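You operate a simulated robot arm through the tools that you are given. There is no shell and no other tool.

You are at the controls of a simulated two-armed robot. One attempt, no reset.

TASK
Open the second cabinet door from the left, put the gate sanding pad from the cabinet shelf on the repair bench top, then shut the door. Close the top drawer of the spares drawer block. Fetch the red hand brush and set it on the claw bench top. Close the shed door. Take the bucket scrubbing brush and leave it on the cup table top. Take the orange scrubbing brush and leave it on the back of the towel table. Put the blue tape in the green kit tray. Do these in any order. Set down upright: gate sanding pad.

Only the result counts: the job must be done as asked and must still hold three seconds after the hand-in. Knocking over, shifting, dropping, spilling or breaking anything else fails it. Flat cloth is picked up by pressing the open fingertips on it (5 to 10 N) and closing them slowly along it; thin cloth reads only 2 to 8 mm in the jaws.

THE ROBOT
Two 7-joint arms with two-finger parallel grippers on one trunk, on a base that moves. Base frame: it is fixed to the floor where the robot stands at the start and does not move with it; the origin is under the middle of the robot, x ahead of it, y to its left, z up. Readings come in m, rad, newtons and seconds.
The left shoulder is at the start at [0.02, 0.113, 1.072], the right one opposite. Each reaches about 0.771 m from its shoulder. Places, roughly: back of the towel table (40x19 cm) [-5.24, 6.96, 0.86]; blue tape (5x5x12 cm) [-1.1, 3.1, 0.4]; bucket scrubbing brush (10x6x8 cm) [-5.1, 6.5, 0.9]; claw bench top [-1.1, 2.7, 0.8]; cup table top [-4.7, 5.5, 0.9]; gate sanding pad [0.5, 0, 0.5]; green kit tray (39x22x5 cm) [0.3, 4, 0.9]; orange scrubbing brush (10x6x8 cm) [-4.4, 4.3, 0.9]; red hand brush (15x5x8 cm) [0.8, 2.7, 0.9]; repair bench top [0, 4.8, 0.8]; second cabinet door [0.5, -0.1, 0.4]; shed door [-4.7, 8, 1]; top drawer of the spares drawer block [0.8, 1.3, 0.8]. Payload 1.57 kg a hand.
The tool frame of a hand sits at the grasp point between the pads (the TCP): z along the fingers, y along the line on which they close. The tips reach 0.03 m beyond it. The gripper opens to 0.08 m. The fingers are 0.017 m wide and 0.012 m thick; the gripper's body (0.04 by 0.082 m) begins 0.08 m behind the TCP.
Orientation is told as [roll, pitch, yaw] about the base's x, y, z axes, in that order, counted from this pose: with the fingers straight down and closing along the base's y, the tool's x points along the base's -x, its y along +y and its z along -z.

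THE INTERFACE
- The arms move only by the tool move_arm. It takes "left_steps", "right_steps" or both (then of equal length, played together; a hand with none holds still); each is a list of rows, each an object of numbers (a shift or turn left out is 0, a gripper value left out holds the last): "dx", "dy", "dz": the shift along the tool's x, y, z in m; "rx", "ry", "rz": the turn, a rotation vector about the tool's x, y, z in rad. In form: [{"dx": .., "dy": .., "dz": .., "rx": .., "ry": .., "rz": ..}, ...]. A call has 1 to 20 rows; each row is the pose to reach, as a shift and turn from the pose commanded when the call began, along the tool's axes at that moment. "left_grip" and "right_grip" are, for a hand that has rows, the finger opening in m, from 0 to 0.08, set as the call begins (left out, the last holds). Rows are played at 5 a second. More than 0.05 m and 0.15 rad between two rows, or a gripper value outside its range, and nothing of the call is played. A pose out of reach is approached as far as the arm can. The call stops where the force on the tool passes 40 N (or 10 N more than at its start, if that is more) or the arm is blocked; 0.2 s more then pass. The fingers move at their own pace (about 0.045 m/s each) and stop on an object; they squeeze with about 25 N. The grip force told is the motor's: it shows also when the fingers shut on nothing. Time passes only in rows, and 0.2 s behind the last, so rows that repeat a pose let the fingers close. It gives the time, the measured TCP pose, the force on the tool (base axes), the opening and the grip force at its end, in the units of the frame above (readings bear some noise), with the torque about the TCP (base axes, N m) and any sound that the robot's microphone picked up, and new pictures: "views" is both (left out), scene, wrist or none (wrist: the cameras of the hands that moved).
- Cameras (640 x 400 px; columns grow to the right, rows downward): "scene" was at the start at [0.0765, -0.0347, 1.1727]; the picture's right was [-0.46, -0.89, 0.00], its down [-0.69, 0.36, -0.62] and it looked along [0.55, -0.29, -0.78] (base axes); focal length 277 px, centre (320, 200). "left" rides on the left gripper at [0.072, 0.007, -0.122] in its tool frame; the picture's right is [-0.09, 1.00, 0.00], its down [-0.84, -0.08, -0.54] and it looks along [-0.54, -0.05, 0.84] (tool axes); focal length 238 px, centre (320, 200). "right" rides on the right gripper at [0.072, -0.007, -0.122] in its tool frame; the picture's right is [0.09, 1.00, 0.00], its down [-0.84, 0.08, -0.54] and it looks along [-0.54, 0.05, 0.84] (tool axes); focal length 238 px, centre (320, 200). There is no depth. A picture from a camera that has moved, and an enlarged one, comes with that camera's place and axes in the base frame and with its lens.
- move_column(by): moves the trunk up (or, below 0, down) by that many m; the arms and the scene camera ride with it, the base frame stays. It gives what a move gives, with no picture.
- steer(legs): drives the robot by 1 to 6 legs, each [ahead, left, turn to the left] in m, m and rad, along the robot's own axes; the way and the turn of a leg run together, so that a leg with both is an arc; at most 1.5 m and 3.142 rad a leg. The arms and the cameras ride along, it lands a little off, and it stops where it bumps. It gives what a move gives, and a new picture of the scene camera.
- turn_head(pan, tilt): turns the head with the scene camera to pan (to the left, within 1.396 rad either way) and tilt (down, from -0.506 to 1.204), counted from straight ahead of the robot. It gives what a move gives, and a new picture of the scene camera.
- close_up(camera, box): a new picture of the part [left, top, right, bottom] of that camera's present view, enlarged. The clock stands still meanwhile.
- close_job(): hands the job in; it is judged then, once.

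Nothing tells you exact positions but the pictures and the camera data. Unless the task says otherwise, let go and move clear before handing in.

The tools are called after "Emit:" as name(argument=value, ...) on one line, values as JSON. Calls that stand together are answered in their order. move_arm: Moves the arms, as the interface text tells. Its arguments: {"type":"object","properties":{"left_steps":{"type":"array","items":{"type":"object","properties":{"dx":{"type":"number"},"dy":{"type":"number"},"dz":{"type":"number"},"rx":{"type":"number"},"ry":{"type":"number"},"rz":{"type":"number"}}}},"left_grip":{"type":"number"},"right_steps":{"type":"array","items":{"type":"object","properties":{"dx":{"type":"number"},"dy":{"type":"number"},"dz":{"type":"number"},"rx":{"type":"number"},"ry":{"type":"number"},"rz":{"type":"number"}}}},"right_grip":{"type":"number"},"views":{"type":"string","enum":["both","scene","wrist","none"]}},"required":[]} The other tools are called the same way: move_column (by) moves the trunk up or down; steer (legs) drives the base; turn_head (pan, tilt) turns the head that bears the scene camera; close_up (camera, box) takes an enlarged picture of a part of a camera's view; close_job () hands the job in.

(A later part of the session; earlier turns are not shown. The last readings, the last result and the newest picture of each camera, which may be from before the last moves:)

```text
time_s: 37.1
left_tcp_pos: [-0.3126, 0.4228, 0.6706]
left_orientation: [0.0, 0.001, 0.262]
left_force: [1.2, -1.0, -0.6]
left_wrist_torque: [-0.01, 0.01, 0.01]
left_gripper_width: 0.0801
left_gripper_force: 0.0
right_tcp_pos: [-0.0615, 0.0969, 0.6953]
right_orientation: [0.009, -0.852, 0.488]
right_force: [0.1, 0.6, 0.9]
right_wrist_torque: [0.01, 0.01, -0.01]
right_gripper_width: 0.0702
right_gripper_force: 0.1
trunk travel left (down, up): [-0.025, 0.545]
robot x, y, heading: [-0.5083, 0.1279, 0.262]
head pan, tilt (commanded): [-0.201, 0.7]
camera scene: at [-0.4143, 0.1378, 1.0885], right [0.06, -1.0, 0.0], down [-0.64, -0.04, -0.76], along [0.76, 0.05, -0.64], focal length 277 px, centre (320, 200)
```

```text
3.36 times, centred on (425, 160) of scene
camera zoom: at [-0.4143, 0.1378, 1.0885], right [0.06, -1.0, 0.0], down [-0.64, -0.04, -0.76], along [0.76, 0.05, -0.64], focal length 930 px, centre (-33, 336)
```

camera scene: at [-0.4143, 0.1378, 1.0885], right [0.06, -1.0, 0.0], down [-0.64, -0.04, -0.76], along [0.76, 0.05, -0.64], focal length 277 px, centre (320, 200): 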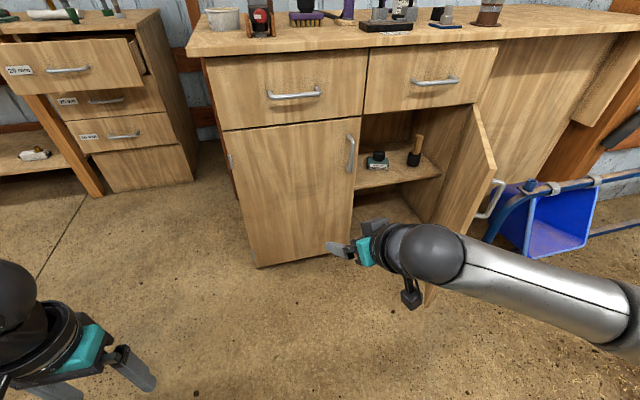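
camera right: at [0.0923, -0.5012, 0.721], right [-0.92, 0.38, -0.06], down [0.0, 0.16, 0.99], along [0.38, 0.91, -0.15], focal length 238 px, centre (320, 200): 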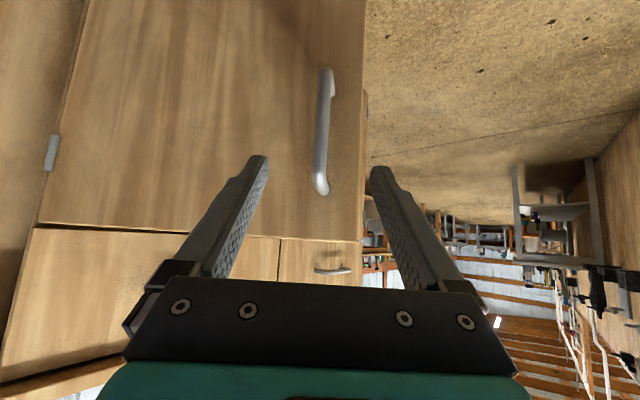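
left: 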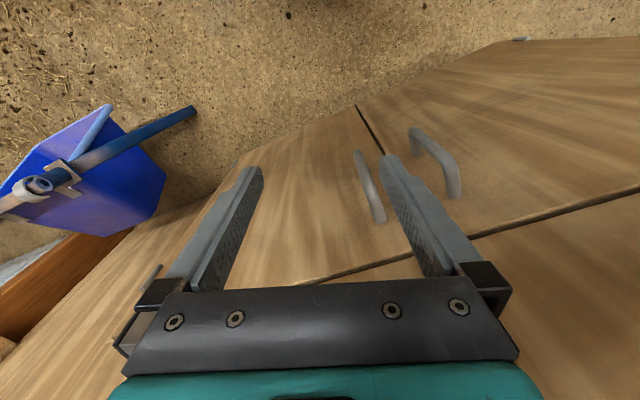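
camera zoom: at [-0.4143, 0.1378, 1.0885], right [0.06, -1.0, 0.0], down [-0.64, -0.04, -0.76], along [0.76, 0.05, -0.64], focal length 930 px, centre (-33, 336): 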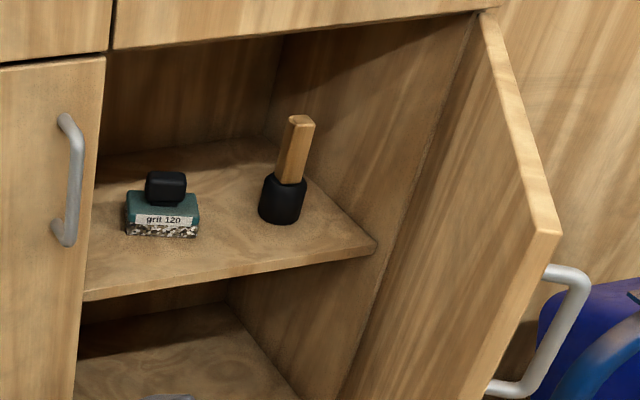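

The "grit 120" pad stands on the upper shelf at about (0.617, -0.048), black knob at z≈0.48, with a cup to its left and a wooden tool to its right. I approach with the robot, pulling the left hand back first so it stays clear of the cabinet.

Emit:
move_arm(left_steps=[{"dx": 0.03, "dz": -0.03}, {"dx": 0.06, "dz": -0.06}], views="none")

Emit:
steer(legs=[[0.346, -0.092, 0]])

Emit:
move_column(by=-0.02)

```text
time_s: 37.7
left_tcp_pos: [-0.3422, 0.4239, 0.7263]
left_orientation: [-0.001, 0.002, 0.264]
left_force: [-0.1, -0.1, -0.3]
left_wrist_torque: [-0.02, 0.01, 0.0]
left_gripper_width: 0.08
left_gripper_force: 0.1
left hand out of reach, approached as far as the arm can: row 2
right_tcp_pos: [-0.0596, 0.0973, 0.6939]
right_orientation: [0.011, -0.85, 0.488]
right_force: [0.2, -0.1, 0.3]
right_wrist_torque: [0.01, -0.02, 0.0]
right_gripper_width: 0.0703
right_gripper_force: 0.0
trunk travel left (down, up): [-0.025, 0.545]
robot x, y, heading: [-0.5038, 0.1279, 0.26]
head pan, tilt (commanded): [-0.201, 0.7]
```

```text
time_s: 40.0
left_tcp_pos: [0.0132, 0.4253, 0.7253]
left_orientation: [0.001, 0.002, 0.265]
left_force: [0.5, -0.1, -1.0]
left_wrist_torque: [-0.03, -0.01, 0.03]
left_gripper_width: 0.08
left_gripper_force: 0.0
right_tcp_pos: [0.2952, 0.1004, 0.694]
right_orientation: [0.011, -0.852, 0.491]
right_force: [0.7, 0.6, 0.6]
right_wrist_torque: [0.01, 0.0, 0.0]
right_gripper_width: 0.0702
right_gripper_force: 0.0
trunk travel left (down, up): [-0.025, 0.545]
robot x, y, heading: [-0.1507, 0.1332, 0.266]
head pan, tilt (commanded): [-0.201, 0.7]
camera scene: at [-0.0579, 0.1396, 1.0886], right [0.06, -1.0, 0.0], down [-0.64, -0.04, -0.76], along [0.76, 0.05, -0.64], focal length 277 px, centre (320, 200)
```

scene: 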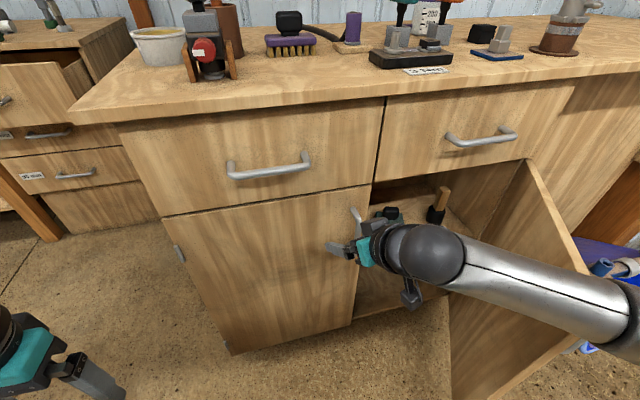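

```text
time_s: 40.7
left_tcp_pos: [0.0135, 0.4261, 0.7056]
left_orientation: [0.0, 0.001, 0.265]
left_force: [0.1, 0.7, -0.4]
left_wrist_torque: [-0.04, 0.03, -0.04]
left_gripper_width: 0.08
left_gripper_force: 0.1
right_tcp_pos: [0.2955, 0.0997, 0.6735]
right_orientation: [0.009, -0.848, 0.491]
right_force: [0.4, -0.2, -0.7]
right_wrist_torque: [0.02, 0.02, 0.02]
right_gripper_width: 0.0699
right_gripper_force: 0.0
trunk travel left (down, up): [-0.005, 0.565]
robot x, y, heading: [-0.1534, 0.1282, 0.265]
head pan, tilt (commanded): [-0.201, 0.7]
```

I swing the right hand in front of the opening, turning its yaw to about zero.

Emit:
move_arm(right_steps=[{"dx": 0.0137, "dy": -0.0394, "dz": -0.0029, "rx": 0.0827, "rz": 0.0726}, {"dx": 0.0275, "dy": -0.0787, "dz": -0.0058, "rx": 0.1653, "rz": 0.1452}, {"dx": 0.0412, "dy": -0.118, "dz": -0.0088, "rx": 0.248, "rz": 0.2178}, {"dx": 0.0549, "dy": -0.1574, "dz": -0.0117, "rx": 0.3306, "rz": 0.2904}], right_grip=0.08, views="both")

```text
time_s: 41.7
left_tcp_pos: [0.0152, 0.4259, 0.7058]
left_orientation: [0.0, 0.001, 0.264]
left_force: [0.0, -0.8, -0.6]
left_wrist_torque: [-0.02, 0.05, 0.02]
left_gripper_width: 0.08
left_gripper_force: 0.1
right_tcp_pos: [0.2847, -0.0847, 0.5985]
right_orientation: [0.008, -0.846, 0.089]
right_force: [-0.2, 0.6, -1.3]
right_wrist_torque: [0.01, 0.04, 0.01]
right_gripper_width: 0.0803
right_gripper_force: 0.0
right hand out of reach, approached as far as the arm can: row 2, 3, 4
trunk travel left (down, up): [-0.005, 0.565]
robot x, y, heading: [-0.1513, 0.1314, 0.268]
head pan, tilt (commanded): [-0.201, 0.7]
camera scene: at [-0.0573, 0.1397, 1.0685], right [0.06, -1.0, 0.0], down [-0.64, -0.04, -0.76], along [0.76, 0.05, -0.64], focal length 277 px, centre (320, 200)
camera right: at [0.1471, -0.1028, 0.6261], right [-0.16, 0.99, -0.06], down [0.14, 0.09, 0.99], along [0.98, 0.14, -0.15], focal length 238 px, centre (320, 200)
```

scene: 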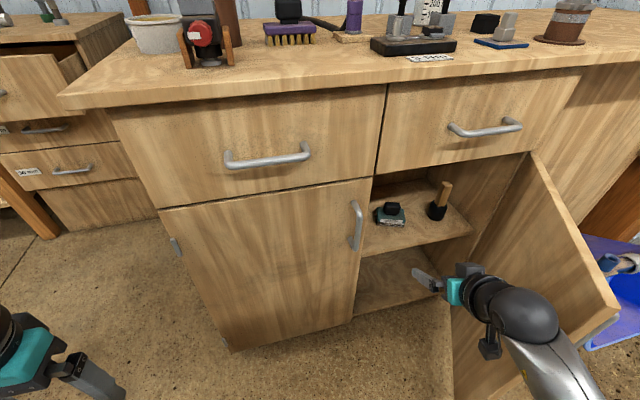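
right: 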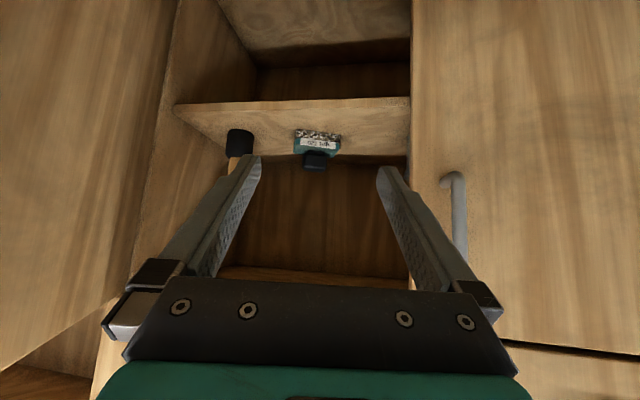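

The wrist camera sees the pad. I enlarge both views to get the knob's size and the pad's orientation.

Emit:
close_up(camera="right", box=[270, 110, 366, 170])

Emit:
close_up(camera="scene", box=[350, 175, 470, 250])

```text
6.67 times, centred on (318, 140) of right
camera zoom: at [0.1471, -0.1028, 0.6261], right [-0.16, 0.99, -0.06], down [0.14, 0.09, 0.99], along [0.98, 0.14, -0.15], focal length 1589 px, centre (333, 600)
```

zoom: 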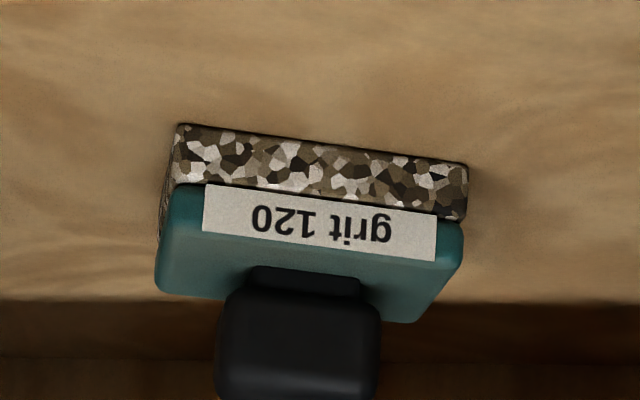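

```text
5.33 times, centred on (410, 212) of scene
camera zoom: at [-0.0573, 0.1397, 1.0685], right [0.06, -1.0, 0.0], down [-0.64, -0.04, -0.76], along [0.76, 0.05, -0.64], focal length 1475 px, centre (-160, 133)
```

zoom: 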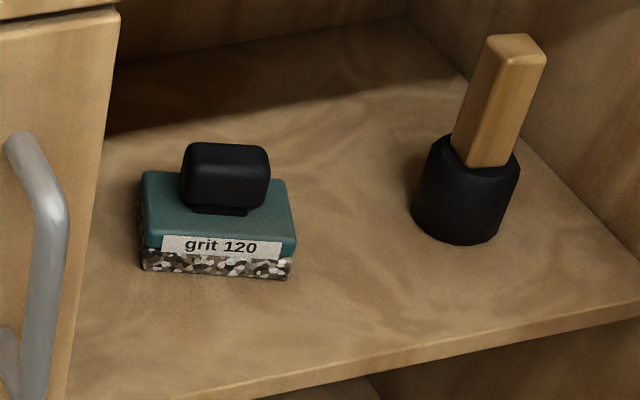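

Pad yaw is about zero, knob about 5 cm wide at (0.622, -0.05, 0.48). To give my elbow room I first nudge the open door further with the closed right hand.

Emit:
move_arm(right_steps=[{"dx": 0.0045, "dy": -0.038, "dz": -0.005}, {"dx": 0.009, "dy": -0.076, "dz": -0.01}, {"dx": 0.0134, "dy": -0.1137, "dz": -0.0151}, {"dx": 0.0179, "dy": -0.1515, "dz": -0.0201}, {"dx": 0.0223, "dy": -0.189, "dz": -0.0252}, {"dx": 0.0268, "dy": -0.2273, "dz": -0.0302}], right_grip=0.0, views="scene")

```text
time_s: 43.1
left_tcp_pos: [0.0136, 0.4265, 0.7074]
left_orientation: [0.0, 0.002, 0.265]
left_force: [0.5, -0.5, 0.6]
left_wrist_torque: [0.01, 0.01, 0.01]
left_gripper_width: 0.08
left_gripper_force: 0.0
right_tcp_pos: [0.2606, -0.314, 0.5983]
right_orientation: [0.004, -0.849, 0.052]
right_force: [1.0, 0.2, -1.1]
right_wrist_torque: [-0.01, 0.0, -0.01]
right_gripper_width: 0.0
right_gripper_force: 21.5
trunk travel left (down, up): [-0.005, 0.565]
robot x, y, heading: [-0.1529, 0.1286, 0.266]
head pan, tilt (commanded): [-0.201, 0.7]
camera scene: at [-0.0579, 0.1397, 1.0686], right [0.06, -1.0, 0.0], down [-0.64, -0.04, -0.77], along [0.76, 0.05, -0.64], focal length 277 px, centre (320, 200)
```

scene: 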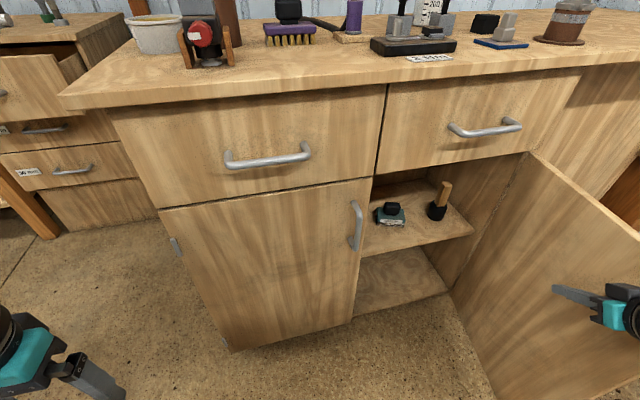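

The door is now near 85° open. I bring the right hand back to the middle of the opening, open it, and drive forward.

Emit:
move_arm(right_steps=[{"dx": -0.006, "dy": 0.04, "dz": 0.006}, {"dx": -0.012, "dy": 0.08, "dz": 0.0127}, {"dx": -0.018, "dy": 0.12, "dz": 0.019}, {"dx": -0.024, "dy": 0.16, "dz": 0.0255}, {"dx": -0.03, "dy": 0.2, "dz": 0.032}, {"dx": -0.0362, "dy": 0.2416, "dz": 0.0382}], right_grip=0.08, views="none")

Emit:
steer(legs=[[0.1, -0.03, 0]])

```text
time_s: 44.5
left_tcp_pos: [0.0143, 0.4254, 0.7057]
left_orientation: [-0.001, 0.002, 0.265]
left_force: [-0.3, 0.1, -0.3]
left_wrist_torque: [-0.01, 0.0, -0.01]
left_gripper_width: 0.0801
left_gripper_force: 0.1
right_tcp_pos: [0.2914, -0.1026, 0.6036]
right_orientation: [0.007, -0.846, 0.055]
right_force: [0.3, 0.3, -0.2]
right_wrist_torque: [-0.02, 0.0, 0.01]
right_gripper_width: 0.08
right_gripper_force: 0.1
right hand out of reach, approached as far as the arm can: row 6
trunk travel left (down, up): [-0.005, 0.565]
robot x, y, heading: [-0.1549, 0.1353, 0.265]
head pan, tilt (commanded): [-0.201, 0.7]
```

```text
time_s: 45.7
left_tcp_pos: [0.1181, 0.4226, 0.7054]
left_orientation: [0.0, 0.002, 0.266]
left_force: [-0.7, 0.3, 0.2]
left_wrist_torque: [0.0, -0.01, -0.02]
left_gripper_width: 0.0797
left_gripper_force: 0.1
right_tcp_pos: [0.3963, -0.1036, 0.6029]
right_orientation: [0.009, -0.846, 0.049]
right_force: [-0.1, 0.0, -0.3]
right_wrist_torque: [0.03, 0.03, -0.02]
right_gripper_width: 0.0803
right_gripper_force: 0.1
trunk travel left (down, up): [-0.005, 0.565]
robot x, y, heading: [-0.0471, 0.1288, 0.264]
head pan, tilt (commanded): [-0.201, 0.7]
camera scene: at [0.0464, 0.1372, 1.0686], right [0.06, -1.0, 0.0], down [-0.64, -0.04, -0.77], along [0.76, 0.05, -0.64], focal length 277 px, centre (320, 200)
```

scene: 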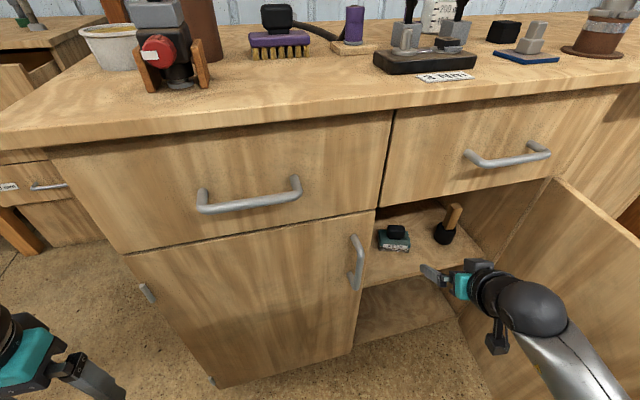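

I extend the hand into the opening toward a point short of and above the knob.

Emit:
move_arm(right_steps=[{"dx": -0.0077, "dy": 0.0128, "dz": 0.0404, "rx": 0.012, "ry": -0.025, "rz": 0.011}, {"dx": -0.0154, "dy": 0.0256, "dz": 0.0808, "rx": 0.024, "ry": -0.05, "rz": 0.022}, {"dx": -0.0231, "dy": 0.0384, "dz": 0.1212, "rx": 0.0367, "ry": -0.074, "rz": 0.0325}], views="both")

```text
time_s: 46.5
left_tcp_pos: [0.1175, 0.4236, 0.7058]
left_orientation: [-0.001, 0.002, 0.266]
left_force: [-0.2, -0.1, -0.3]
left_wrist_torque: [0.01, 0.03, -0.02]
left_gripper_width: 0.0799
left_gripper_force: 0.1
right_tcp_pos: [0.4341, -0.0738, 0.5705]
right_orientation: [0.086, -0.886, 0.015]
right_force: [0.2, -0.6, -0.8]
right_wrist_torque: [0.01, -0.01, -0.03]
right_gripper_width: 0.0801
right_gripper_force: 0.0
right hand out of reach, approached as far as the arm can: row 1, 2, 3
trunk travel left (down, up): [-0.005, 0.565]
robot x, y, heading: [-0.0498, 0.1276, 0.262]
head pan, tilt (commanded): [-0.201, 0.7]
camera scene: at [0.0467, 0.1373, 1.0686], right [0.06, -1.0, 0.0], down [-0.64, -0.04, -0.76], along [0.76, 0.05, -0.64], focal length 277 px, centre (320, 200)
camera right: at [0.295, -0.0924, 0.5919], right [-0.14, 0.99, -0.02], down [0.11, 0.03, 0.99], along [0.98, 0.14, -0.11], focal length 238 px, centre (320, 200)
```

scene: 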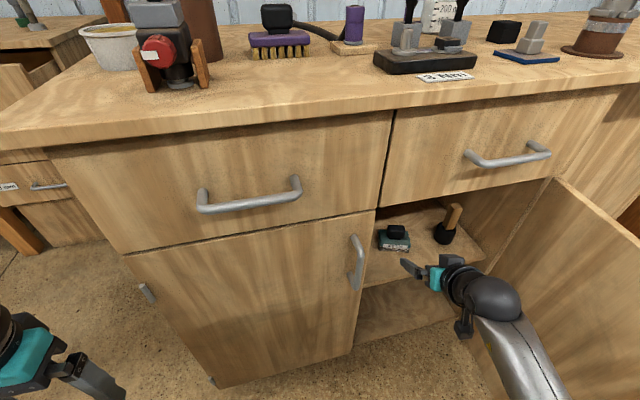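
right: 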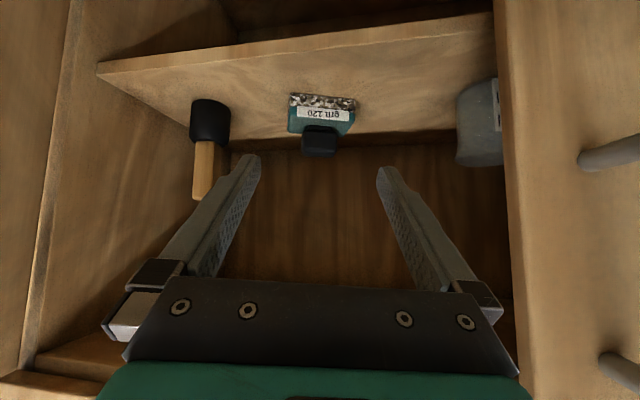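

The arm is limited when the target lies far to the right of the body. I back out, square the robot to heading ≈0 so the pad is more straight ahead of the right shoulder, and park the left arm further out.

Emit:
steer(legs=[[-0.16, 0.04, 0.0], [0.0, 0.0, -0.262]])

Emit:
move_arm(left_steps=[{"dx": 0.02, "dy": 0.04}, {"dx": 0.04, "dy": 0.08}, {"dx": 0.06, "dy": 0.12}, {"dx": 0.08, "dy": 0.15}], views="none")

```text
time_s: 48.8
left_tcp_pos: [0.0199, 0.3679, 0.7067]
left_orientation: [-0.001, 0.002, 0.005]
left_force: [-0.2, 1.5, 0.1]
left_wrist_torque: [0.01, 0.02, -0.01]
left_gripper_width: 0.0799
left_gripper_force: 0.0
right_tcp_pos: [0.1965, -0.1953, 0.5712]
right_orientation: [0.087, -0.886, -0.244]
right_force: [-0.6, 0.6, 1.2]
right_wrist_torque: [-0.06, -0.02, 0.0]
right_gripper_width: 0.0799
right_gripper_force: 0.1
trunk travel left (down, up): [-0.005, 0.565]
robot x, y, heading: [-0.2136, 0.1221, 0.006]
head pan, tilt (commanded): [-0.201, 0.7]
camera scene: at [-0.1231, 0.1086, 1.0686], right [-0.2, -0.98, 0.0], down [-0.63, 0.13, -0.76], along [0.75, -0.15, -0.64], focal length 277 px, centre (320, 200)
```

scene: 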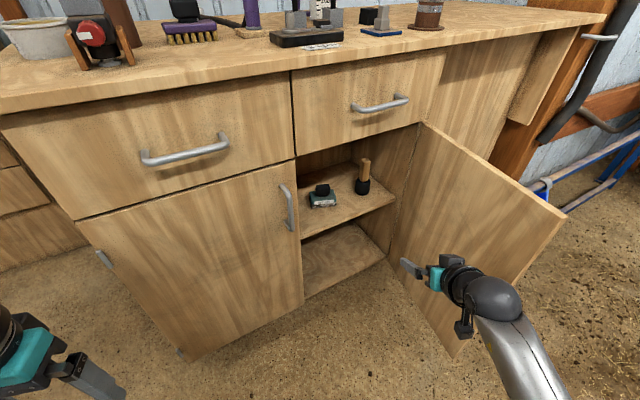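

```text
time_s: 49.8
left_tcp_pos: [-0.0611, 0.5184, 0.7058]
left_orientation: [0.0, 0.003, 0.004]
left_force: [-0.7, 0.8, 0.5]
left_wrist_torque: [0.02, -0.01, -0.01]
left_gripper_width: 0.08
left_gripper_force: 0.2
left hand out of reach, approached as far as the arm can: row 1
right_tcp_pos: [0.1966, -0.1962, 0.5702]
right_orientation: [0.087, -0.885, -0.245]
right_force: [0.1, -0.2, 0.2]
right_wrist_torque: [0.02, 0.03, 0.03]
right_gripper_width: 0.0798
right_gripper_force: 0.0
trunk travel left (down, up): [-0.005, 0.565]
robot x, y, heading: [-0.2162, 0.1238, 0.002]
head pan, tilt (commanded): [-0.201, 0.7]
```

Now the pad lies ahead of the right shoulder. I bring the hand in line with the pad, levelled, before driving in.

Emit:
move_arm(right_steps=[{"dx": -0.0085, "dy": 0.0355, "dz": 0.004, "rx": -0.0206, "ry": 0.0013, "rz": -0.031}, {"dx": -0.017, "dy": 0.0711, "dz": 0.0081, "rx": -0.0412, "ry": 0.0027, "rz": -0.0618}, {"dx": -0.0255, "dy": 0.1066, "dz": 0.0121, "rx": -0.0619, "ry": 0.004, "rz": -0.0928}, {"dx": -0.034, "dy": 0.1422, "dz": 0.0162, "rx": -0.0825, "ry": 0.0054, "rz": -0.1237}, {"dx": -0.0425, "dy": 0.1777, "dz": 0.0202, "rx": -0.1031, "ry": 0.0067, "rz": -0.1546}], views="none")

```text
time_s: 51.0
left_tcp_pos: [-0.0628, 0.5192, 0.7075]
left_orientation: [0.0, 0.003, 0.004]
left_force: [0.2, 0.0, 0.3]
left_wrist_torque: [-0.03, -0.02, 0.01]
left_gripper_width: 0.0799
left_gripper_force: 0.0
right_tcp_pos: [0.1993, -0.1434, 0.6631]
right_orientation: [0.017, -0.887, -0.031]
right_force: [-0.7, 0.7, -0.4]
right_wrist_torque: [0.01, 0.01, -0.03]
right_gripper_width: 0.0799
right_gripper_force: 0.0
right hand out of reach, approached as far as the arm can: row 1, 2, 3, 4, 5
trunk travel left (down, up): [-0.005, 0.565]
robot x, y, heading: [-0.2127, 0.1266, 0.002]
head pan, tilt (commanded): [-0.201, 0.7]
```

The hand is level now but lagged in position; I ask for the forward shift from here.

Emit:
move_arm(right_steps=[{"dx": -0.007, "dy": 0.0236, "dz": 0.026}, {"dx": -0.014, "dy": 0.0472, "dz": 0.052}, {"dx": -0.021, "dy": 0.0707, "dz": 0.078}, {"dx": -0.028, "dy": 0.0943, "dz": 0.1039}], views="both")

```text
time_s: 52.0
left_tcp_pos: [-0.0597, 0.5186, 0.7055]
left_orientation: [0.0, 0.002, 0.005]
left_force: [0.5, -0.2, 0.0]
left_wrist_torque: [-0.01, 0.0, -0.01]
left_gripper_width: 0.08
left_gripper_force: 0.2
right_tcp_pos: [0.2815, -0.1229, 0.6289]
right_orientation: [0.005, -0.884, 0.0]
right_force: [-0.7, -0.4, 0.0]
right_wrist_torque: [0.0, 0.01, 0.0]
right_gripper_width: 0.08
right_gripper_force: 0.0
right hand out of reach, approached as far as the arm can: row 1, 2, 3, 4
trunk travel left (down, up): [-0.005, 0.565]
robot x, y, heading: [-0.2158, 0.1197, 0.007]
head pan, tilt (commanded): [-0.201, 0.7]
camera scene: at [-0.1227, 0.1086, 1.0685], right [-0.2, -0.98, 0.0], down [-0.63, 0.13, -0.76], along [0.75, -0.15, -0.64], focal length 277 px, centre (320, 200)
camera right: at [0.1419, -0.1276, 0.6518], right [-0.06, 1.0, -0.07], down [0.11, 0.08, 0.99], along [0.99, 0.05, -0.12], focal length 238 px, centre (320, 200)
```

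scene: 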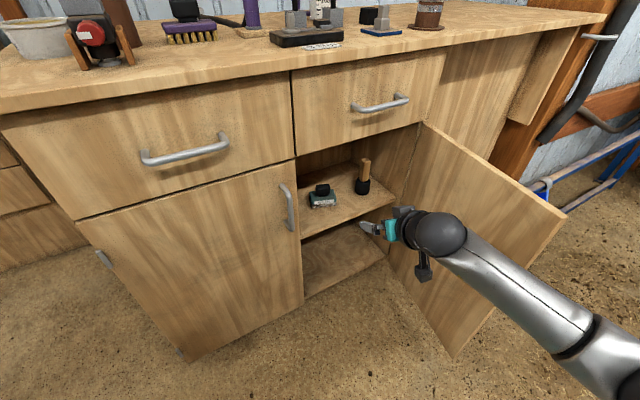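
right: 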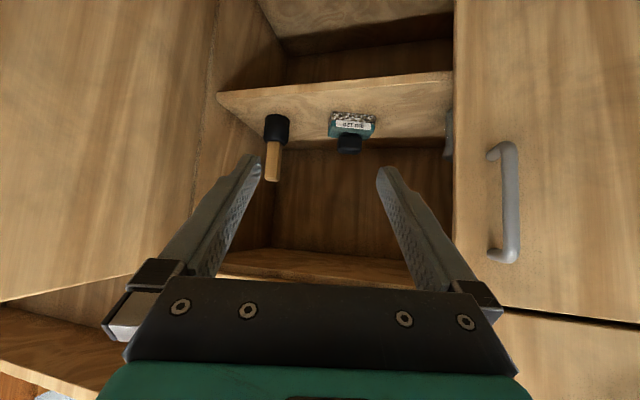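

Orientation is right (pitch -0.88, yaw 0). I drive 0.17 m forward with the hand at this height, then extend onto the knob.

Emit:
steer(legs=[[0.17, 0.0, 0.0]])

Emit:
close_up(camera="right", box=[0, 0, 640, 400])

```text
time_s: 53.5
left_tcp_pos: [0.1088, 0.5176, 0.7069]
left_orientation: [0.0, 0.001, 0.004]
left_force: [0.1, 0.0, -0.9]
left_wrist_torque: [0.02, -0.02, 0.0]
left_gripper_width: 0.0801
left_gripper_force: 0.2
right_tcp_pos: [0.4497, -0.1223, 0.6298]
right_orientation: [0.004, -0.882, 0.0]
right_force: [-0.3, -0.1, 0.2]
right_wrist_torque: [0.0, -0.03, -0.02]
right_gripper_width: 0.0801
right_gripper_force: 0.1
trunk travel left (down, up): [-0.005, 0.565]
robot x, y, heading: [-0.0477, 0.1263, 0.009]
head pan, tilt (commanded): [-0.201, 0.7]
camera scene: at [0.0455, 0.1091, 1.0686], right [-0.2, -0.98, 0.0], down [-0.63, 0.13, -0.77], along [0.75, -0.15, -0.64], focal length 277 px, centre (320, 200)
```

scene: 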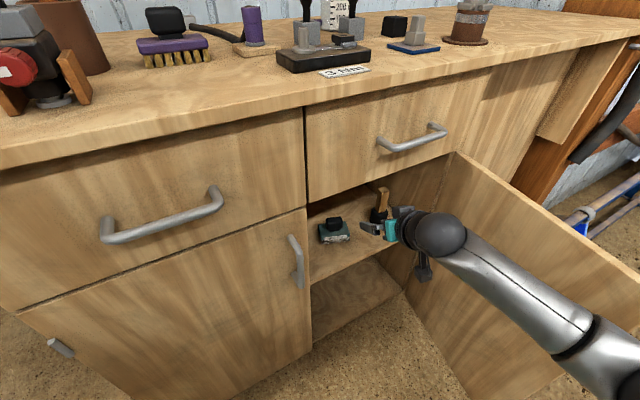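

```text
1.00 times, centred on (320, 200) of right (not enlarged: the box is as wide or as high as the picture)
camera zoom: at [0.3098, -0.1268, 0.652], right [-0.06, 1.0, -0.07], down [0.11, 0.08, 0.99], along [0.99, 0.05, -0.12], focal length 238 px, centre (320, 200)
```

zoom: 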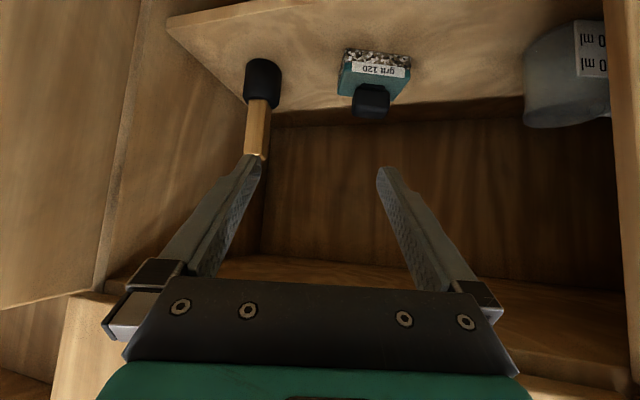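

The knob is confirmed at (0.62, -0.05, 0.47). I shift the hand left and a bit deeper so that it lines up with the pad.

Emit:
move_arm(right_steps=[{"dx": 0.002, "dy": 0.024, "dz": 0.0235}, {"dx": 0.0045, "dy": 0.048, "dz": 0.047}, {"dx": 0.0068, "dy": 0.072, "dz": 0.0704}], views="both")

```text
time_s: 54.3
left_tcp_pos: [0.1077, 0.5193, 0.7056]
left_orientation: [0.0, 0.002, 0.004]
left_force: [0.5, -0.2, -0.3]
left_wrist_torque: [0.03, -0.01, 0.0]
left_gripper_width: 0.08
left_gripper_force: 0.0
right_tcp_pos: [0.4498, -0.1209, 0.6293]
right_orientation: [0.002, -0.883, 0.001]
right_force: [-1.1, 0.3, -0.6]
right_wrist_torque: [-0.01, 0.02, 0.01]
right_gripper_width: 0.0799
right_gripper_force: 0.0
right hand out of reach, approached as far as the arm can: row 1, 2, 3
trunk travel left (down, up): [-0.005, 0.565]
robot x, y, heading: [-0.0425, 0.1258, 0.007]
head pan, tilt (commanded): [-0.201, 0.7]
camera scene: at [0.0455, 0.1091, 1.0686], right [-0.2, -0.98, 0.0], down [-0.63, 0.13, -0.76], along [0.75, -0.15, -0.64], focal length 277 px, centre (320, 200)
camera right: at [0.3098, -0.1268, 0.652], right [-0.06, 1.0, -0.07], down [0.11, 0.08, 0.99], along [0.99, 0.05, -0.12], focal length 238 px, centre (320, 200)
```

scene: 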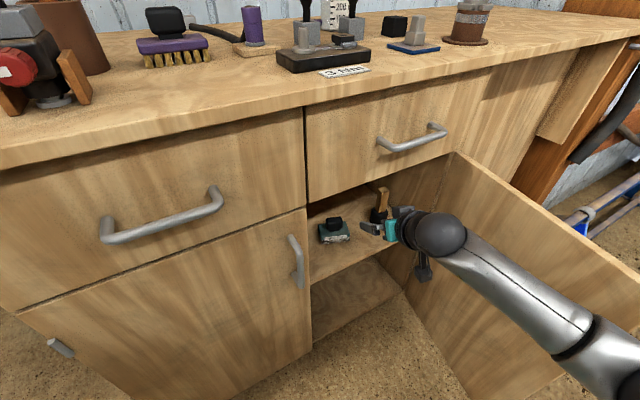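
right: 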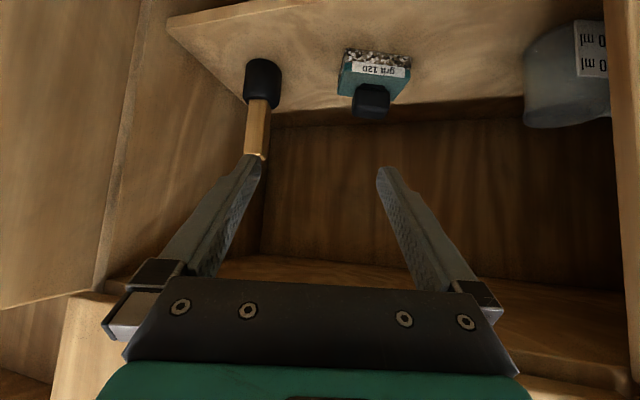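

The folded elbow binds the wrist. Extending the arm should free it, so I try a pure forward move at this height.

Emit:
move_arm(right_steps=[{"dx": -0.017, "dz": 0.0206}, {"dx": -0.034, "dz": 0.0412}, {"dx": -0.0508, "dz": 0.0618}], views="none")

```text
time_s: 55.1
left_tcp_pos: [0.1078, 0.5185, 0.7062]
left_orientation: [0.0, 0.002, 0.004]
left_force: [0.5, -2.1, -0.9]
left_wrist_torque: [0.01, -0.03, -0.03]
left_gripper_width: 0.0798
left_gripper_force: 0.1
right_tcp_pos: [0.5294, -0.1216, 0.6293]
right_orientation: [0.005, -0.883, -0.001]
right_force: [-0.3, -0.3, -0.4]
right_wrist_torque: [-0.01, 0.0, 0.0]
right_gripper_width: 0.08
right_gripper_force: 0.1
trunk travel left (down, up): [-0.005, 0.565]
robot x, y, heading: [-0.0471, 0.1252, 0.004]
head pan, tilt (commanded): [-0.201, 0.7]
```

Extending works. Now I shift left in line with the pad.

Emit:
move_arm(right_steps=[{"dy": 0.024}, {"dy": 0.048}, {"dy": 0.0716}], views="none")

```text
time_s: 55.9
left_tcp_pos: [0.108, 0.5178, 0.7052]
left_orientation: [0.0, 0.003, 0.003]
left_force: [0.0, -0.1, -0.2]
left_wrist_torque: [0.02, -0.02, 0.02]
left_gripper_width: 0.0797
left_gripper_force: 0.0
right_tcp_pos: [0.5292, -0.0523, 0.6273]
right_orientation: [0.0, -0.879, -0.002]
right_force: [0.8, -5.8, -10.5]
right_wrist_torque: [0.5, -0.47, 0.34]
right_gripper_width: 0.0801
right_gripper_force: 0.1
trunk travel left (down, up): [-0.005, 0.565]
robot x, y, heading: [-0.0478, 0.1245, 0.008]
head pan, tilt (commanded): [-0.201, 0.7]
```

A light contact force shows: the hand's upper side touches the frame under the drawer. I lower it.

Emit:
move_arm(right_steps=[{"dx": 0.0155, "dz": 0.0127}, {"dx": 0.0309, "dz": 0.0254}, {"dx": 0.0463, "dz": 0.0381}], views="both")

```text
time_s: 56.7
left_tcp_pos: [0.1076, 0.5197, 0.7056]
left_orientation: [0.001, 0.002, 0.002]
left_force: [1.0, -0.3, 0.5]
left_wrist_torque: [0.07, 0.02, 0.02]
left_gripper_width: 0.08
left_gripper_force: 0.2
right_tcp_pos: [0.5309, -0.0671, 0.6011]
right_orientation: [0.005, -0.878, -0.003]
right_force: [0.7, -0.3, -0.3]
right_wrist_torque: [0.0, -0.04, 0.0]
right_gripper_width: 0.0799
right_gripper_force: 0.1
right hand out of reach, approached as far as the arm can: row 1, 2, 3
trunk travel left (down, up): [-0.005, 0.565]
robot x, y, heading: [-0.0465, 0.1232, 0.006]
head pan, tilt (commanded): [-0.201, 0.7]
camera scene: at [0.0455, 0.109, 1.0686], right [-0.2, -0.98, 0.0], down [-0.63, 0.13, -0.76], along [0.75, -0.15, -0.64], focal length 277 px, centre (320, 200)
camera right: at [0.3917, -0.0735, 0.6246], right [-0.06, 1.0, -0.07], down [0.12, 0.07, 0.99], along [0.99, 0.05, -0.12], focal length 238 px, centre (320, 200)
```

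scene: 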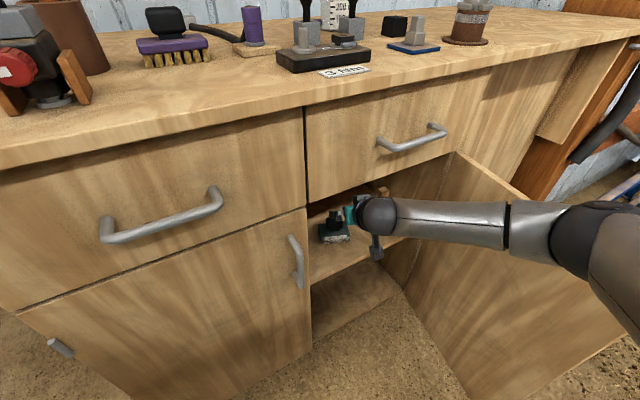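
right: 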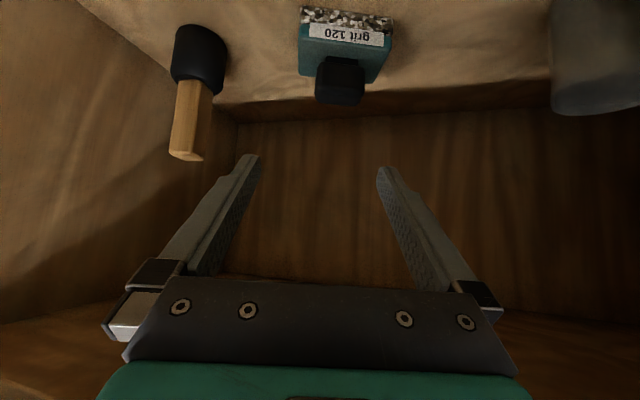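

Clear now. I continue along the finger direction, deeper and lower.

Emit:
move_arm(right_steps=[{"dx": -0.0024, "dy": 0.005, "dz": 0.0233}, {"dx": -0.0047, "dy": 0.01, "dz": 0.0466}], views="none")

```text
time_s: 57.3
left_tcp_pos: [0.1084, 0.5181, 0.7048]
left_orientation: [-0.001, 0.002, 0.003]
left_force: [0.0, -0.7, 1.0]
left_wrist_torque: [0.0, 0.02, 0.0]
left_gripper_width: 0.0799
left_gripper_force: 0.0
right_tcp_pos: [0.5709, -0.0572, 0.5769]
right_orientation: [0.004, -0.884, -0.001]
right_force: [0.4, -0.5, -0.6]
right_wrist_torque: [0.02, 0.02, -0.01]
right_gripper_width: 0.08
right_gripper_force: 0.0
trunk travel left (down, up): [-0.005, 0.565]
robot x, y, heading: [-0.0477, 0.1205, -0.001]
head pan, tilt (commanded): [-0.201, 0.7]
```

I lower the hand just in front of the pad, fingers level with the knob.

Emit:
move_arm(right_steps=[{"dx": 0.0247, "dy": 0.003, "dz": 0.0156}, {"dx": 0.0495, "dy": 0.005, "dz": 0.0312}, {"dx": 0.0742, "dy": 0.007, "dz": 0.0468}], views="both")

```text
time_s: 58.1
left_tcp_pos: [0.1075, 0.5193, 0.7067]
left_orientation: [0.0, 0.003, 0.003]
left_force: [0.1, 0.6, -0.1]
left_wrist_torque: [0.02, -0.01, 0.0]
left_gripper_width: 0.08
left_gripper_force: 0.0
right_tcp_pos: [0.5682, -0.0549, 0.5575]
right_orientation: [0.003, -0.881, 0.0]
right_force: [-0.4, -0.1, -0.6]
right_wrist_torque: [0.03, 0.02, -0.01]
right_gripper_width: 0.0801
right_gripper_force: 0.0
right hand out of reach, approached as far as the arm can: row 1, 2, 3
trunk travel left (down, up): [-0.005, 0.565]
robot x, y, heading: [-0.0491, 0.1272, 0.004]
head pan, tilt (commanded): [-0.201, 0.7]
camera scene: at [0.0456, 0.1091, 1.0686], right [-0.2, -0.98, 0.0], down [-0.63, 0.13, -0.76], along [0.75, -0.15, -0.64], focal length 277 px, centre (320, 200)
camera right: at [0.4296, -0.0602, 0.5805], right [-0.06, 1.0, -0.07], down [0.12, 0.08, 0.99], along [0.99, 0.05, -0.12], focal length 238 px, centre (320, 200)
```

scene: 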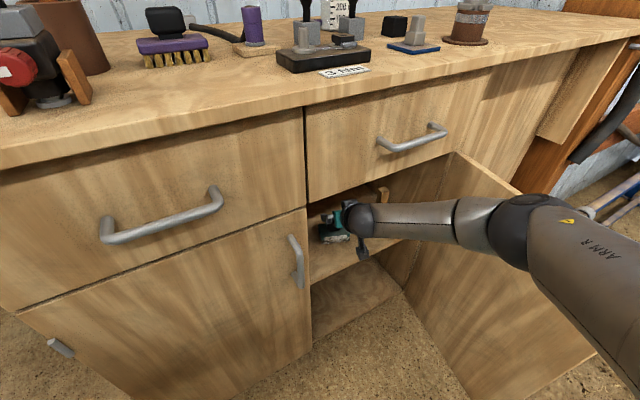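
right: 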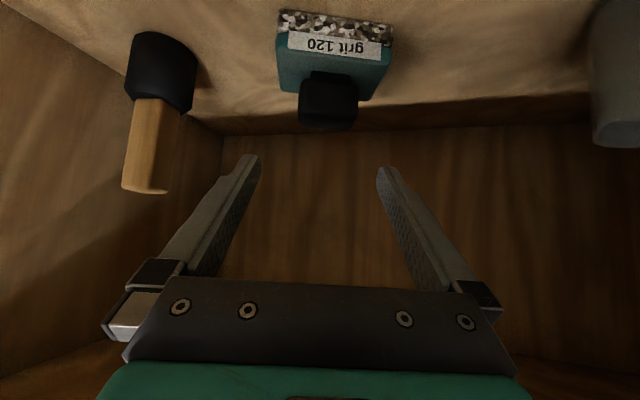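

The arm is at full stretch here. I draw the hand back a little, drive 0.06 m closer, and then lower.

Emit:
move_arm(right_steps=[{"dx": 0.0188, "dz": -0.0169}, {"dx": 0.0376, "dz": -0.0338}], views="none")

Emit:
steer(legs=[[0.06, 0.0, 0.0]])

```text
time_s: 58.7
left_tcp_pos: [0.1086, 0.5187, 0.7058]
left_orientation: [0.0, 0.001, 0.003]
left_force: [0.8, -0.2, -0.2]
left_wrist_torque: [0.0, -0.02, 0.04]
left_gripper_width: 0.0799
left_gripper_force: 0.1
right_tcp_pos: [0.5698, -0.0545, 0.5576]
right_orientation: [0.005, -0.877, 0.001]
right_force: [0.4, -0.1, -0.5]
right_wrist_torque: [0.0, -0.03, -0.01]
right_gripper_width: 0.0799
right_gripper_force: 0.0
right hand out of reach, approached as far as the arm can: row 1, 2
trunk travel left (down, up): [-0.005, 0.565]
robot x, y, heading: [-0.0442, 0.1255, 0.003]
head pan, tilt (commanded): [-0.201, 0.7]
```

```text
time_s: 59.6
left_tcp_pos: [0.1684, 0.5173, 0.7057]
left_orientation: [0.0, 0.004, 0.003]
left_force: [0.1, 0.5, -0.1]
left_wrist_torque: [-0.01, -0.01, -0.03]
left_gripper_width: 0.08
left_gripper_force: 0.0
right_tcp_pos: [0.6287, -0.0554, 0.5558]
right_orientation: [0.002, -0.877, 0.0]
right_force: [-0.5, 0.3, -0.5]
right_wrist_torque: [-0.02, 0.04, 0.0]
right_gripper_width: 0.08
right_gripper_force: 0.1
trunk travel left (down, up): [-0.005, 0.565]
robot x, y, heading: [0.0129, 0.1276, 0.002]
head pan, tilt (commanded): [-0.201, 0.7]
camera scene: at [0.1068, 0.1088, 1.0684], right [-0.2, -0.98, 0.0], down [-0.63, 0.13, -0.76], along [0.75, -0.15, -0.64], focal length 277 px, centre (320, 200)
```

scene: 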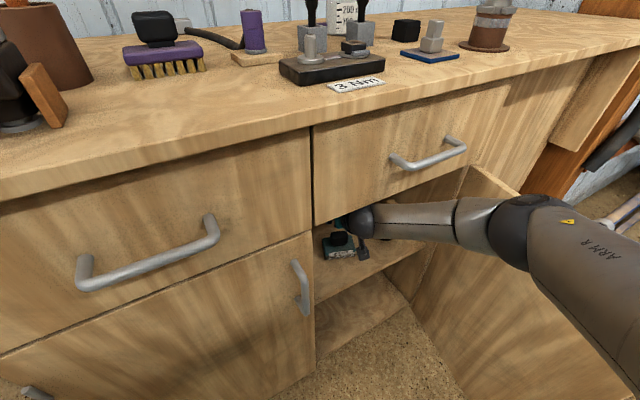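

The hand is now right above the pad with no contact; the sideways forearm limits the wrist. I turn the hand's yaw a little to the left to relax it, then try to lower.

Emit:
move_arm(right_steps=[{"rx": -0.0769, "rz": -0.064}, {"rx": -0.1538, "rz": -0.128}, {"rx": -0.2307, "rz": -0.192}], views="wrist")

```text
time_s: 60.4
left_tcp_pos: [0.1689, 0.5194, 0.706]
left_orientation: [0.001, 0.001, 0.004]
left_force: [0.2, 0.3, 0.2]
left_wrist_torque: [0.0, 0.01, 0.0]
left_gripper_width: 0.08
left_gripper_force: 0.0
right_tcp_pos: [0.6294, -0.0556, 0.5564]
right_orientation: [0.002, -0.876, 0.3]
right_force: [-0.7, -1.1, 0.2]
right_wrist_torque: [0.02, -0.01, 0.0]
right_gripper_width: 0.0799
right_gripper_force: 0.1
trunk travel left (down, up): [-0.005, 0.565]
robot x, y, heading: [0.0132, 0.1253, 0.004]
head pan, tilt (commanded): [-0.201, 0.7]
camera right: at [0.4975, -0.1019, 0.5796], right [-0.35, 0.93, -0.07], down [0.09, 0.11, 0.99], along [0.93, 0.34, -0.12], focal length 238 px, centre (320, 200)
```

right: 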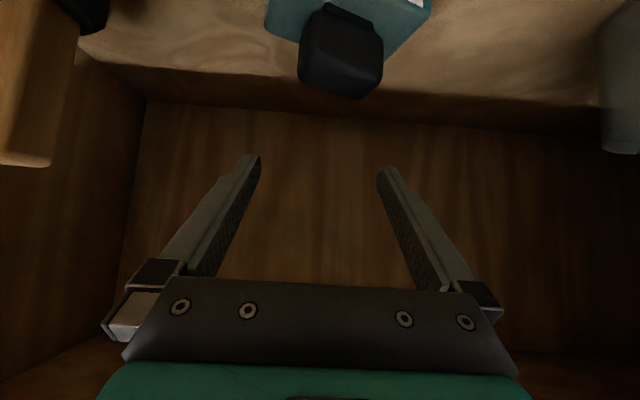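

The knob stays at about (0.619, -0.0515, 0.475), between the fingers below. I lower the hand straight onto it.

Emit:
move_arm(right_steps=[{"dx": 0.0208, "dy": 0.002, "dz": 0.0148}, {"dx": 0.0416, "dy": 0.004, "dz": 0.0296}, {"dx": 0.0624, "dy": 0.006, "dz": 0.0444}], views="wrist")

```text
time_s: 61.2
left_tcp_pos: [0.1688, 0.5196, 0.7073]
left_orientation: [0.001, 0.001, 0.004]
left_force: [0.0, -0.5, 0.0]
left_wrist_torque: [0.0, -0.02, 0.02]
left_gripper_width: 0.0801
left_gripper_force: 0.1
right_tcp_pos: [0.623, -0.0495, 0.4784]
right_orientation: [0.001, -0.876, 0.303]
right_force: [-0.3, -0.3, -0.3]
right_wrist_torque: [0.02, 0.01, -0.02]
right_gripper_width: 0.0801
right_gripper_force: 0.1
trunk travel left (down, up): [-0.005, 0.565]
robot x, y, heading: [0.0119, 0.1279, 0.0]
head pan, tilt (commanded): [-0.201, 0.7]
camera right: at [0.4911, -0.0972, 0.5015], right [-0.35, 0.93, -0.07], down [0.09, 0.11, 0.99], along [0.93, 0.34, -0.12], focal length 238 px, centre (320, 200)
```

right: 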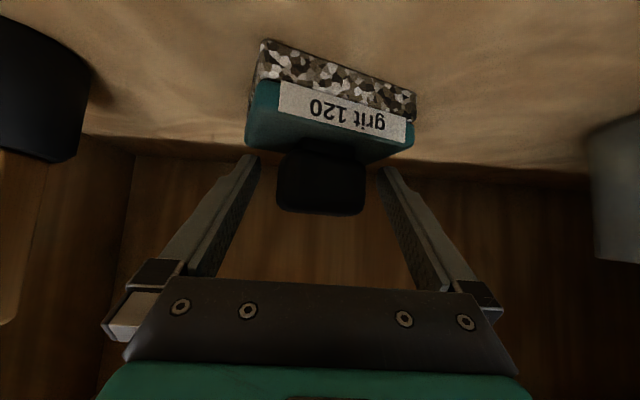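

The knob sits centred between the fingers. I close the gripper.

Emit:
move_arm(right_steps=[{"dx": 0.0}, {"dx": 0.0}, {"dx": 0.0}, {"dx": 0.0}], right_grip=0.0, views="wrist")

```text
time_s: 62.2
left_tcp_pos: [0.1689, 0.5195, 0.7066]
left_orientation: [-0.001, 0.003, 0.002]
left_force: [-0.9, 0.3, -0.3]
left_wrist_torque: [0.04, 0.0, 0.02]
left_gripper_width: 0.0802
left_gripper_force: 0.0
right_tcp_pos: [0.6228, -0.0499, 0.4792]
right_orientation: [0.003, -0.876, 0.3]
right_force: [0.2, -0.1, -0.6]
right_wrist_torque: [0.0, 0.0, -0.01]
right_gripper_width: 0.0566
right_gripper_force: 24.6
trunk travel left (down, up): [-0.005, 0.565]
robot x, y, heading: [0.0142, 0.1278, 0.002]
head pan, tilt (commanded): [-0.201, 0.7]
camera right: at [0.4912, -0.0972, 0.5017], right [-0.35, 0.93, -0.07], down [0.09, 0.11, 0.99], along [0.93, 0.34, -0.12], focal length 238 px, centre (320, 200)
```

right: 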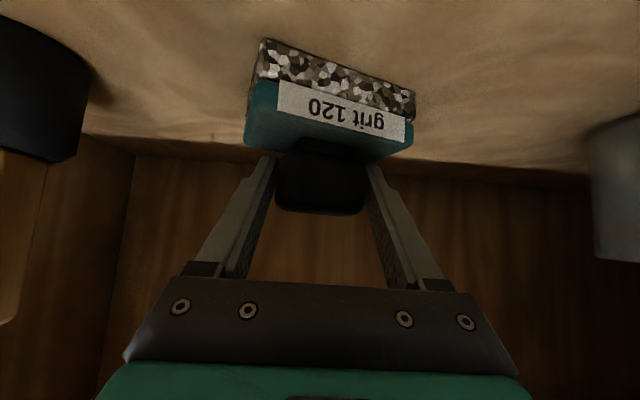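

Held at 57 mm on the knob's corners. I lift 2 cm and check how it hangs.

Emit:
move_arm(right_steps=[{"dx": -0.0077, "dz": -0.0064}, {"dx": -0.0154, "dz": -0.0128}, {"dx": -0.0154, "dz": -0.0128}], views="wrist")

```text
time_s: 63.0
left_tcp_pos: [0.1686, 0.5179, 0.7059]
left_orientation: [0.0, 0.002, 0.003]
left_force: [0.3, -0.3, 0.6]
left_wrist_torque: [-0.03, -0.02, 0.0]
left_gripper_width: 0.0801
left_gripper_force: 0.0
right_tcp_pos: [0.6235, -0.0519, 0.4991]
right_orientation: [0.002, -0.877, 0.3]
right_force: [-1.1, -0.1, -1.0]
right_wrist_torque: [0.0, 0.01, 0.02]
right_gripper_width: 0.0561
right_gripper_force: 25.3
trunk travel left (down, up): [-0.005, 0.565]
robot x, y, heading: [0.0098, 0.1242, 0.002]
head pan, tilt (commanded): [-0.201, 0.7]
camera right: at [0.4917, -0.0979, 0.5225], right [-0.35, 0.93, -0.07], down [0.09, 0.11, 0.99], along [0.93, 0.34, -0.12], focal length 238 px, centre (320, 200)
```

right: 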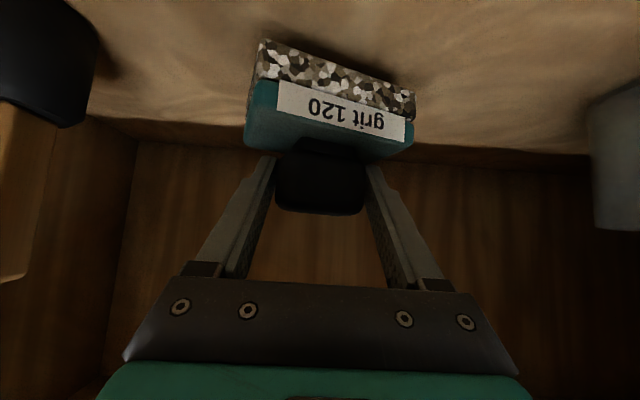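

The pad is lifted and hangs steady. I back the robot straight out of the cabinet.

Emit:
steer(legs=[[-0.15, 0.0, 0.0], [-0.25, 0.0, 0.0]])

```text
time_s: 65.8
left_tcp_pos: [-0.2263, 0.5181, 0.7067]
left_orientation: [0.001, 0.002, 0.004]
left_force: [0.1, -0.8, -0.5]
left_wrist_torque: [0.0, 0.02, 0.01]
left_gripper_width: 0.0803
left_gripper_force: 0.1
right_tcp_pos: [0.2266, -0.0528, 0.5004]
right_orientation: [0.005, -0.879, 0.3]
right_force: [0.5, -0.1, -1.3]
right_wrist_torque: [0.0, -0.03, -0.05]
right_gripper_width: 0.0562
right_gripper_force: 25.2
trunk travel left (down, up): [-0.005, 0.565]
robot x, y, heading: [-0.3804, 0.1254, 0.004]
head pan, tilt (commanded): [-0.201, 0.7]
camera scene: at [-0.2892, 0.108, 1.0686], right [-0.2, -0.98, 0.0], down [-0.63, 0.13, -0.76], along [0.75, -0.15, -0.64], focal length 277 px, centre (320, 200)
```

scene: 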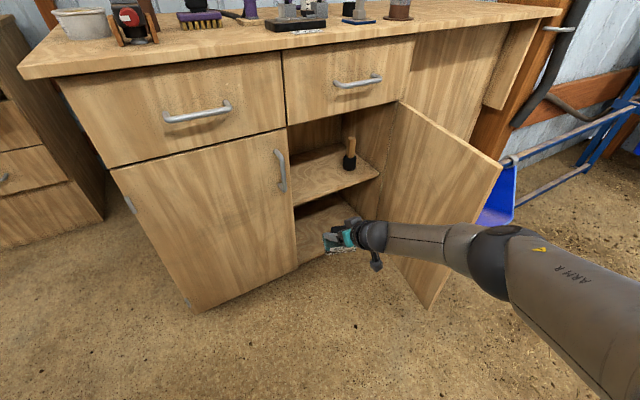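

The pad is out. I raise the right hand with the pad to a safe height before closing the door.

Emit:
move_arm(right_steps=[{"dx": -0.0236, "dy": -0.0028, "dz": -0.0342}, {"dx": -0.0471, "dy": -0.0056, "dz": -0.0684}, {"dx": -0.0707, "dy": -0.0083, "dz": -0.1027}, {"dx": -0.0942, "dy": -0.0111, "dz": -0.1369}, {"dx": -0.1178, "dy": -0.0139, "dz": -0.1711}], views="both")

```text
time_s: 67.0
left_tcp_pos: [-0.2269, 0.5172, 0.7056]
left_orientation: [0.0, 0.001, 0.002]
left_force: [0.2, 0.2, -0.3]
left_wrist_torque: [-0.02, 0.03, -0.04]
left_gripper_width: 0.0801
left_gripper_force: 0.1
right_tcp_pos: [0.1777, -0.0842, 0.6992]
right_orientation: [0.001, -0.877, 0.3]
right_force: [0.9, -0.2, -2.3]
right_wrist_torque: [0.03, 0.0, 0.02]
right_gripper_width: 0.0558
right_gripper_force: 25.3
trunk travel left (down, up): [-0.005, 0.565]
robot x, y, heading: [-0.3855, 0.1239, 0.0]
head pan, tilt (commanded): [-0.201, 0.7]
camera scene: at [-0.2893, 0.1079, 1.0686], right [-0.2, -0.98, 0.0], down [-0.63, 0.13, -0.76], along [0.75, -0.15, -0.64], focal length 277 px, centre (320, 200)
camera right: at [0.046, -0.1301, 0.723], right [-0.35, 0.93, -0.07], down [0.09, 0.11, 0.99], along [0.93, 0.34, -0.12], focal length 238 px, centre (320, 200)
```

scene: 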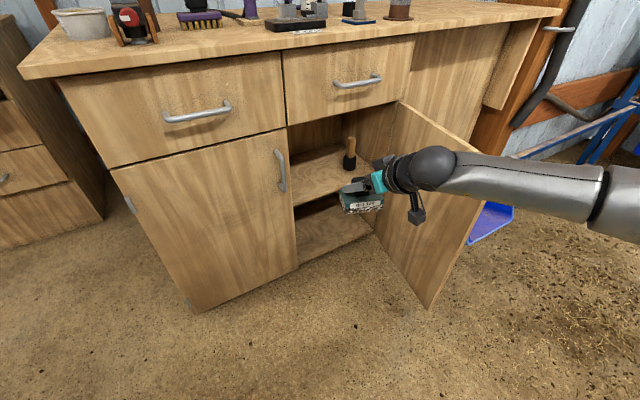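
right: 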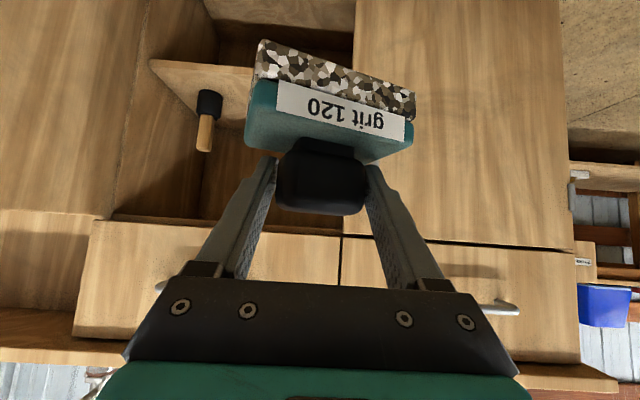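

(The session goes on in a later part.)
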